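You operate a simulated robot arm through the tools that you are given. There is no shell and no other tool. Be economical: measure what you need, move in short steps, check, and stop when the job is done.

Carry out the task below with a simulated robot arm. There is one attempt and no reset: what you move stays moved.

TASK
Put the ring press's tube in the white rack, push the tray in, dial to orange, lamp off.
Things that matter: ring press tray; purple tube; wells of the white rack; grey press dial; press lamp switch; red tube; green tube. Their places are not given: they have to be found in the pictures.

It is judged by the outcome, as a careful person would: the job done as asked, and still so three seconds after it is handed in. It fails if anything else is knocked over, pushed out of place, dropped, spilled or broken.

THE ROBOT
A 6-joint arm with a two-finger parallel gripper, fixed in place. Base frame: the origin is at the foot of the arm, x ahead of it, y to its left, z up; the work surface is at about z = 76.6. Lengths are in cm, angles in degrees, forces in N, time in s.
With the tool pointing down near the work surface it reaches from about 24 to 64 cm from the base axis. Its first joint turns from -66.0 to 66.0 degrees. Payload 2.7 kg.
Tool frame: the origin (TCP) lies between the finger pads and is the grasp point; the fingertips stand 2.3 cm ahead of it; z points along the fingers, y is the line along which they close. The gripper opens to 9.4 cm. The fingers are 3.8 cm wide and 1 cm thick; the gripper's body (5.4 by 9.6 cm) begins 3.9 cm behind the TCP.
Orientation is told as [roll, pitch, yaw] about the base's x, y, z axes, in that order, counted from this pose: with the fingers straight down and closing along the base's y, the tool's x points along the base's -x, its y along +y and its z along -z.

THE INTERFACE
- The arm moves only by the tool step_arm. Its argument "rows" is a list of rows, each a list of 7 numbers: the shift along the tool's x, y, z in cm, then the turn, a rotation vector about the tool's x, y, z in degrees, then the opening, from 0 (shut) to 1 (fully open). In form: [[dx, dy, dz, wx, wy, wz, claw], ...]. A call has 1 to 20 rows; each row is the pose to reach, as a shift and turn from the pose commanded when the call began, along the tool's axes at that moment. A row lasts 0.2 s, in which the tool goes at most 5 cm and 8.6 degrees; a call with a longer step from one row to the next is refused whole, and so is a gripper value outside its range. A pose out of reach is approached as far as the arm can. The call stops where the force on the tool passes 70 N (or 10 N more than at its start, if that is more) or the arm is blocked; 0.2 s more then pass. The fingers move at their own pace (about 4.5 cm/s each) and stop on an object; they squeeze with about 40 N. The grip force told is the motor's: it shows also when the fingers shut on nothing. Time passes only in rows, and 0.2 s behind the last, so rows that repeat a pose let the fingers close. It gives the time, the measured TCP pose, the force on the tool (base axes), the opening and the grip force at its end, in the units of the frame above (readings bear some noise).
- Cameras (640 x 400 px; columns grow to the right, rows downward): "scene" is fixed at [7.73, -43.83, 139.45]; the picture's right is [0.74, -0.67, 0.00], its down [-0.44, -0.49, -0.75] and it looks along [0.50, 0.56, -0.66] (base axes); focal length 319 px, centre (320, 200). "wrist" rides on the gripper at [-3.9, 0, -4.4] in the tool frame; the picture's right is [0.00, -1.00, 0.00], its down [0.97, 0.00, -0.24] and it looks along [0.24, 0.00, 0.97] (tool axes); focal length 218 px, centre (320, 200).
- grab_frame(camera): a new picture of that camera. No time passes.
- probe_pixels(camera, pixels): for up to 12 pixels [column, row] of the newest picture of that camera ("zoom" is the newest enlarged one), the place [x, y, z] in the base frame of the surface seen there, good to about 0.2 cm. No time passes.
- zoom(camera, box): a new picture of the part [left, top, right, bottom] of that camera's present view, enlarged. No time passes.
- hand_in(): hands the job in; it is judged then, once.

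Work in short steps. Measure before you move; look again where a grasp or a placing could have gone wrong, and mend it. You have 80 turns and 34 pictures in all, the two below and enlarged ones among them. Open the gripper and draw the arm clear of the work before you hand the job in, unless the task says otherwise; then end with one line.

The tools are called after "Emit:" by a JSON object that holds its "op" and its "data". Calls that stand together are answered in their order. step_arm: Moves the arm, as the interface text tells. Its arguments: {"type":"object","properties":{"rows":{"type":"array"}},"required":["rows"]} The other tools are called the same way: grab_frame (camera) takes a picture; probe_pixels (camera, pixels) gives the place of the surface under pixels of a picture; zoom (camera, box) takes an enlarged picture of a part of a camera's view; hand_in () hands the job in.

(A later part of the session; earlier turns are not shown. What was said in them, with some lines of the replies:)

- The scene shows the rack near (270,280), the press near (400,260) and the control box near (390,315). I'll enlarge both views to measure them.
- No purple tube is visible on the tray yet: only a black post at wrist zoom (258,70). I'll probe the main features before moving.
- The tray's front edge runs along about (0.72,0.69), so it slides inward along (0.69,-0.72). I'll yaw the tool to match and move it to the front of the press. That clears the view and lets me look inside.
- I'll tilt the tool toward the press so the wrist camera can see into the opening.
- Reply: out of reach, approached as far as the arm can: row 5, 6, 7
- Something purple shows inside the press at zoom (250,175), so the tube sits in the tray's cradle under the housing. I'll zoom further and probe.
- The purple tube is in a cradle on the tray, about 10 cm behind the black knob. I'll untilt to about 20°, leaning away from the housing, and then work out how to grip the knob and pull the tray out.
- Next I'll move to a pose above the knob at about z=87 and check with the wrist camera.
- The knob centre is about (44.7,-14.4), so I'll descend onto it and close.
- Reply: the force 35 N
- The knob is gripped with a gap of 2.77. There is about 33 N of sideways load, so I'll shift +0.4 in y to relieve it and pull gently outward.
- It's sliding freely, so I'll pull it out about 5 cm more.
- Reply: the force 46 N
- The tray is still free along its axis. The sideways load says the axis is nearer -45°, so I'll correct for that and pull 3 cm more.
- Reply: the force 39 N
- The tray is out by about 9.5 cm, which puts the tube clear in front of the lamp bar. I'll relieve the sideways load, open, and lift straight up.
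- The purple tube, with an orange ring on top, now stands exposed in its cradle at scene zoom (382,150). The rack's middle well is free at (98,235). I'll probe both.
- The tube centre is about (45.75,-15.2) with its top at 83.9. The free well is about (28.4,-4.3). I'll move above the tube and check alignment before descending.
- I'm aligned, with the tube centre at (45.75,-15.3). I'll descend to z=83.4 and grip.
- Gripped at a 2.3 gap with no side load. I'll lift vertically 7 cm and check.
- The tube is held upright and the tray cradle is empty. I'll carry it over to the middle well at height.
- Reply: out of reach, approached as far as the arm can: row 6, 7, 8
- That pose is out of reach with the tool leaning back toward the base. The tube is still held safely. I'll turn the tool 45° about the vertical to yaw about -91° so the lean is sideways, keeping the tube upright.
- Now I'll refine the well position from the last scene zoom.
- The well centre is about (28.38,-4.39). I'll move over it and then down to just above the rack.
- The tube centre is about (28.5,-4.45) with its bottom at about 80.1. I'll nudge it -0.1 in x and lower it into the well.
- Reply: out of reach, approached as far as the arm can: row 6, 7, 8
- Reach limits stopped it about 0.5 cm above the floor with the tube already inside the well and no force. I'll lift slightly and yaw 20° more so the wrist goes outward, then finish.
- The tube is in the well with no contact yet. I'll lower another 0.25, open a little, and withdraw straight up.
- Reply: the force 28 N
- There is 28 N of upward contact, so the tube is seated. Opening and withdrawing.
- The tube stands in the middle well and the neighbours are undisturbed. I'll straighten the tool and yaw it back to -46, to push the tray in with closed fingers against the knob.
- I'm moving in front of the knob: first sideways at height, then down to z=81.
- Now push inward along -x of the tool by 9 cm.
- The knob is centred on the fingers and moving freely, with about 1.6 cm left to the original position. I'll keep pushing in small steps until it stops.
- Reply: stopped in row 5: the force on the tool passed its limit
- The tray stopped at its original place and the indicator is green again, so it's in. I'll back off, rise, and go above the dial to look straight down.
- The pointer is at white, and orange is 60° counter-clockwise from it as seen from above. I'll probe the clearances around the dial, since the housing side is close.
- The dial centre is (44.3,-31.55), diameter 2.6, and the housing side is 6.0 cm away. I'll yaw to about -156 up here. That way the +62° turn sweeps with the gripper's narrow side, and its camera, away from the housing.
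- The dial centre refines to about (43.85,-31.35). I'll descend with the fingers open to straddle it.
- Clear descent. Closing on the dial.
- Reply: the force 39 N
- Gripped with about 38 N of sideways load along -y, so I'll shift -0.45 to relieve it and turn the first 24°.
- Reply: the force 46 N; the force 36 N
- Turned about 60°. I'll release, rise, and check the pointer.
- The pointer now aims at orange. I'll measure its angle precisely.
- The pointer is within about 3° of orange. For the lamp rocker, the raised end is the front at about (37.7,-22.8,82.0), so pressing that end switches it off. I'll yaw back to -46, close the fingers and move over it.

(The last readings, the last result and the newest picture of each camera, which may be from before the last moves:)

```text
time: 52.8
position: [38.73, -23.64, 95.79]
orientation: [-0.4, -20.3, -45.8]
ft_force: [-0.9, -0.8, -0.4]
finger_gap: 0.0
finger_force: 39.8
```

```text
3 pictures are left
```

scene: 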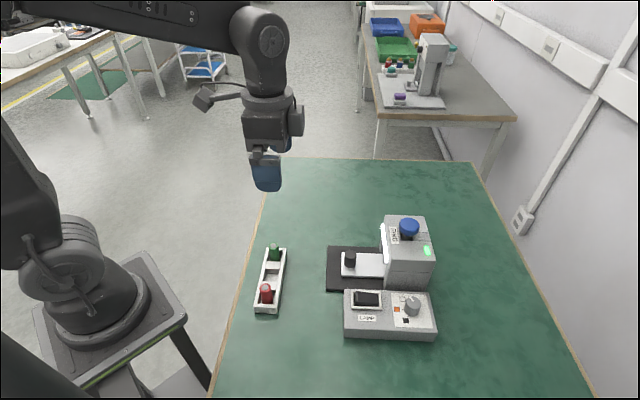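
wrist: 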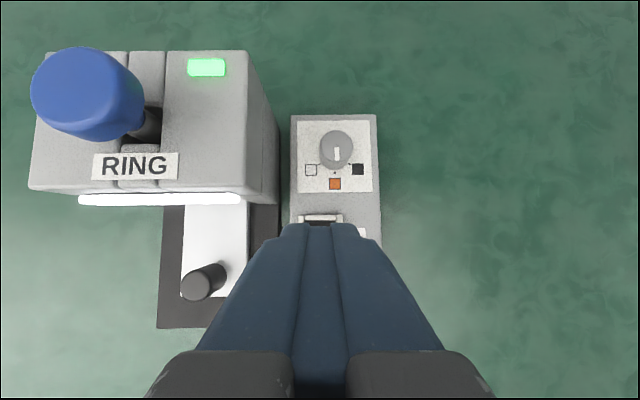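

The dial pointer aims squarely at orange, and the fingers are centred over the rocker. I'll descend to just above the raised end, then press in small steps.

Emit:
{"op": "step_arm", "data": {"rows": [[1.2, 0, 3.2, 0, 0, 0, 0], [2.3, 0, 6.4, 0, 0, 0, 0], [3.42, 0, 9.4, 0, 0, 0, 0], [3.42, 0, 9.4, 0, 0, 0, 0]]}}

Emit:
{"op": "step_arm", "data": {"rows": [[0.17, 0, 0.47, 0, 0, 0, 0], [0.34, 0, 0.94, 0, 0, 0, 0], [0.45, 0, 1.22, 0, 0, 0, 0], [0.55, 0, 1.5, 0, 0, 0, 0], [0.65, 0, 1.78, 0, 0, 0, 0], [0.75, 0, 2.05, 0, 0, 0, 0]]}}

```text
time: 53.8
position: [38.57, -23.55, 85.73]
orientation: [-0.4, -20.2, -45.8]
ft_force: [-0.1, 0.3, -0.5]
finger_gap: 0.0
finger_force: 39.6
```

```text
time: 55.1
position: [38.9, -23.71, 84.2]
orientation: [-0.2, -20.7, -45.8]
ft_force: [-7.4, 5.5, 13.6]
finger_gap: 0.01
finger_force: 39.3
stopped in row 6: the force on the tool passed its limit (the readings are from after the stop); the commanded pose is now the measured one
```

The press stopped on force. I'll lift clear and check the lamp bar and rocker.

Emit:
{"op": "step_arm", "data": {"rows": [[-0.7, 0, -1.9, 0, 0, 0, 0], [-2.05, 0, -5.6, 0, 0, 0, 0], [-3.4, 0, -9.4, 0, 0, 0, 0], [-4.4, 0, -12.2, 0, 0, 0, 0]]}}

Emit:
{"op": "zoom", "data": {"camera": "scene", "box": [240, 205, 450, 350]}}

```text
time: 56.1
position: [38.59, -23.37, 96.9]
orientation: [-0.4, -20.5, -45.7]
ft_force: [-0.1, 0.1, -0.3]
finger_gap: 0.0
finger_force: 39.6
```

```text
2.76 times, centred on (345, 278) of scene
```

zoom: 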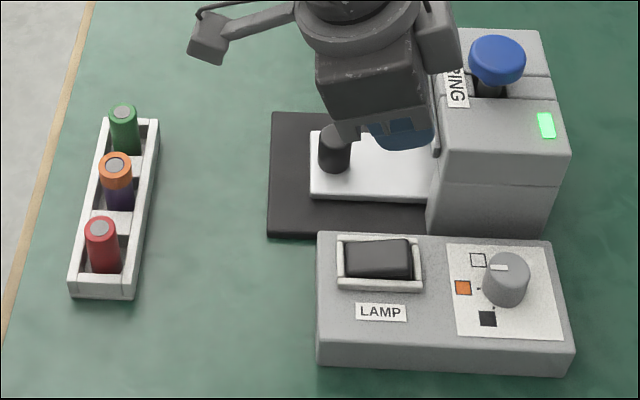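

The rocker has flipped and the visible part of the lamp bar is dark. I'll draw the arm clear, open the gripper, and take a final check.

Emit:
{"op": "step_arm", "data": {"rows": [[-0.5, -1, -3, 0, 6.7, 0, 0.3], [0.5, -2, -6, 0, 13.4, 0, 0.6], [2.5, -3, -9, 0, 20, 0, 0.9], [4.1, -4, -12.1, 0, 20, 0, 1], [4.1, -4, -12.1, 0, 20, 0, 1], [4.1, -4, -12.1, 0, 20, 0, 1]]}}

Emit:
{"op": "zoom", "data": {"camera": "scene", "box": [240, 205, 450, 350]}}

```text
time: 57.5
position: [30.37, -20.35, 107.06]
orientation: [-0.3, -0.6, -45.9]
ft_force: [0.1, 0.0, -0.8]
finger_gap: 9.4
finger_force: 0.1
```

```text
2.76 times, centred on (345, 278) of scene
```

zoom: 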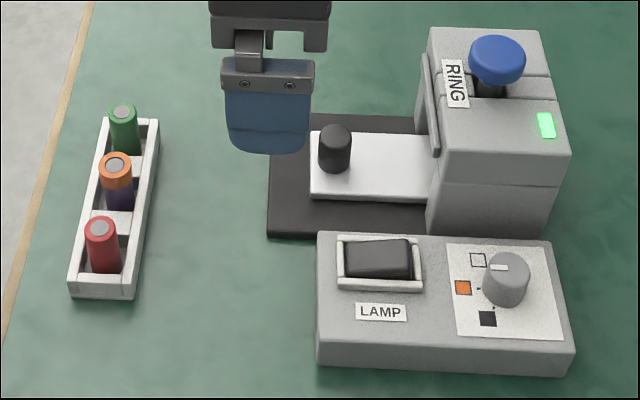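

The lamp bar is dark, the tray is in with the indicator green, the dial is on orange, and the tube is seated in the rack. The arm is clear, so I'm handing in.

Emit:
{"op": "hand_in", "data": {}}

```text
The job is handed in.
```

The job is done and handed in: the purple tube is in the white rack's middle well, the tray is pushed in, the dial is on orange (within about 3°), and the lamp is off.
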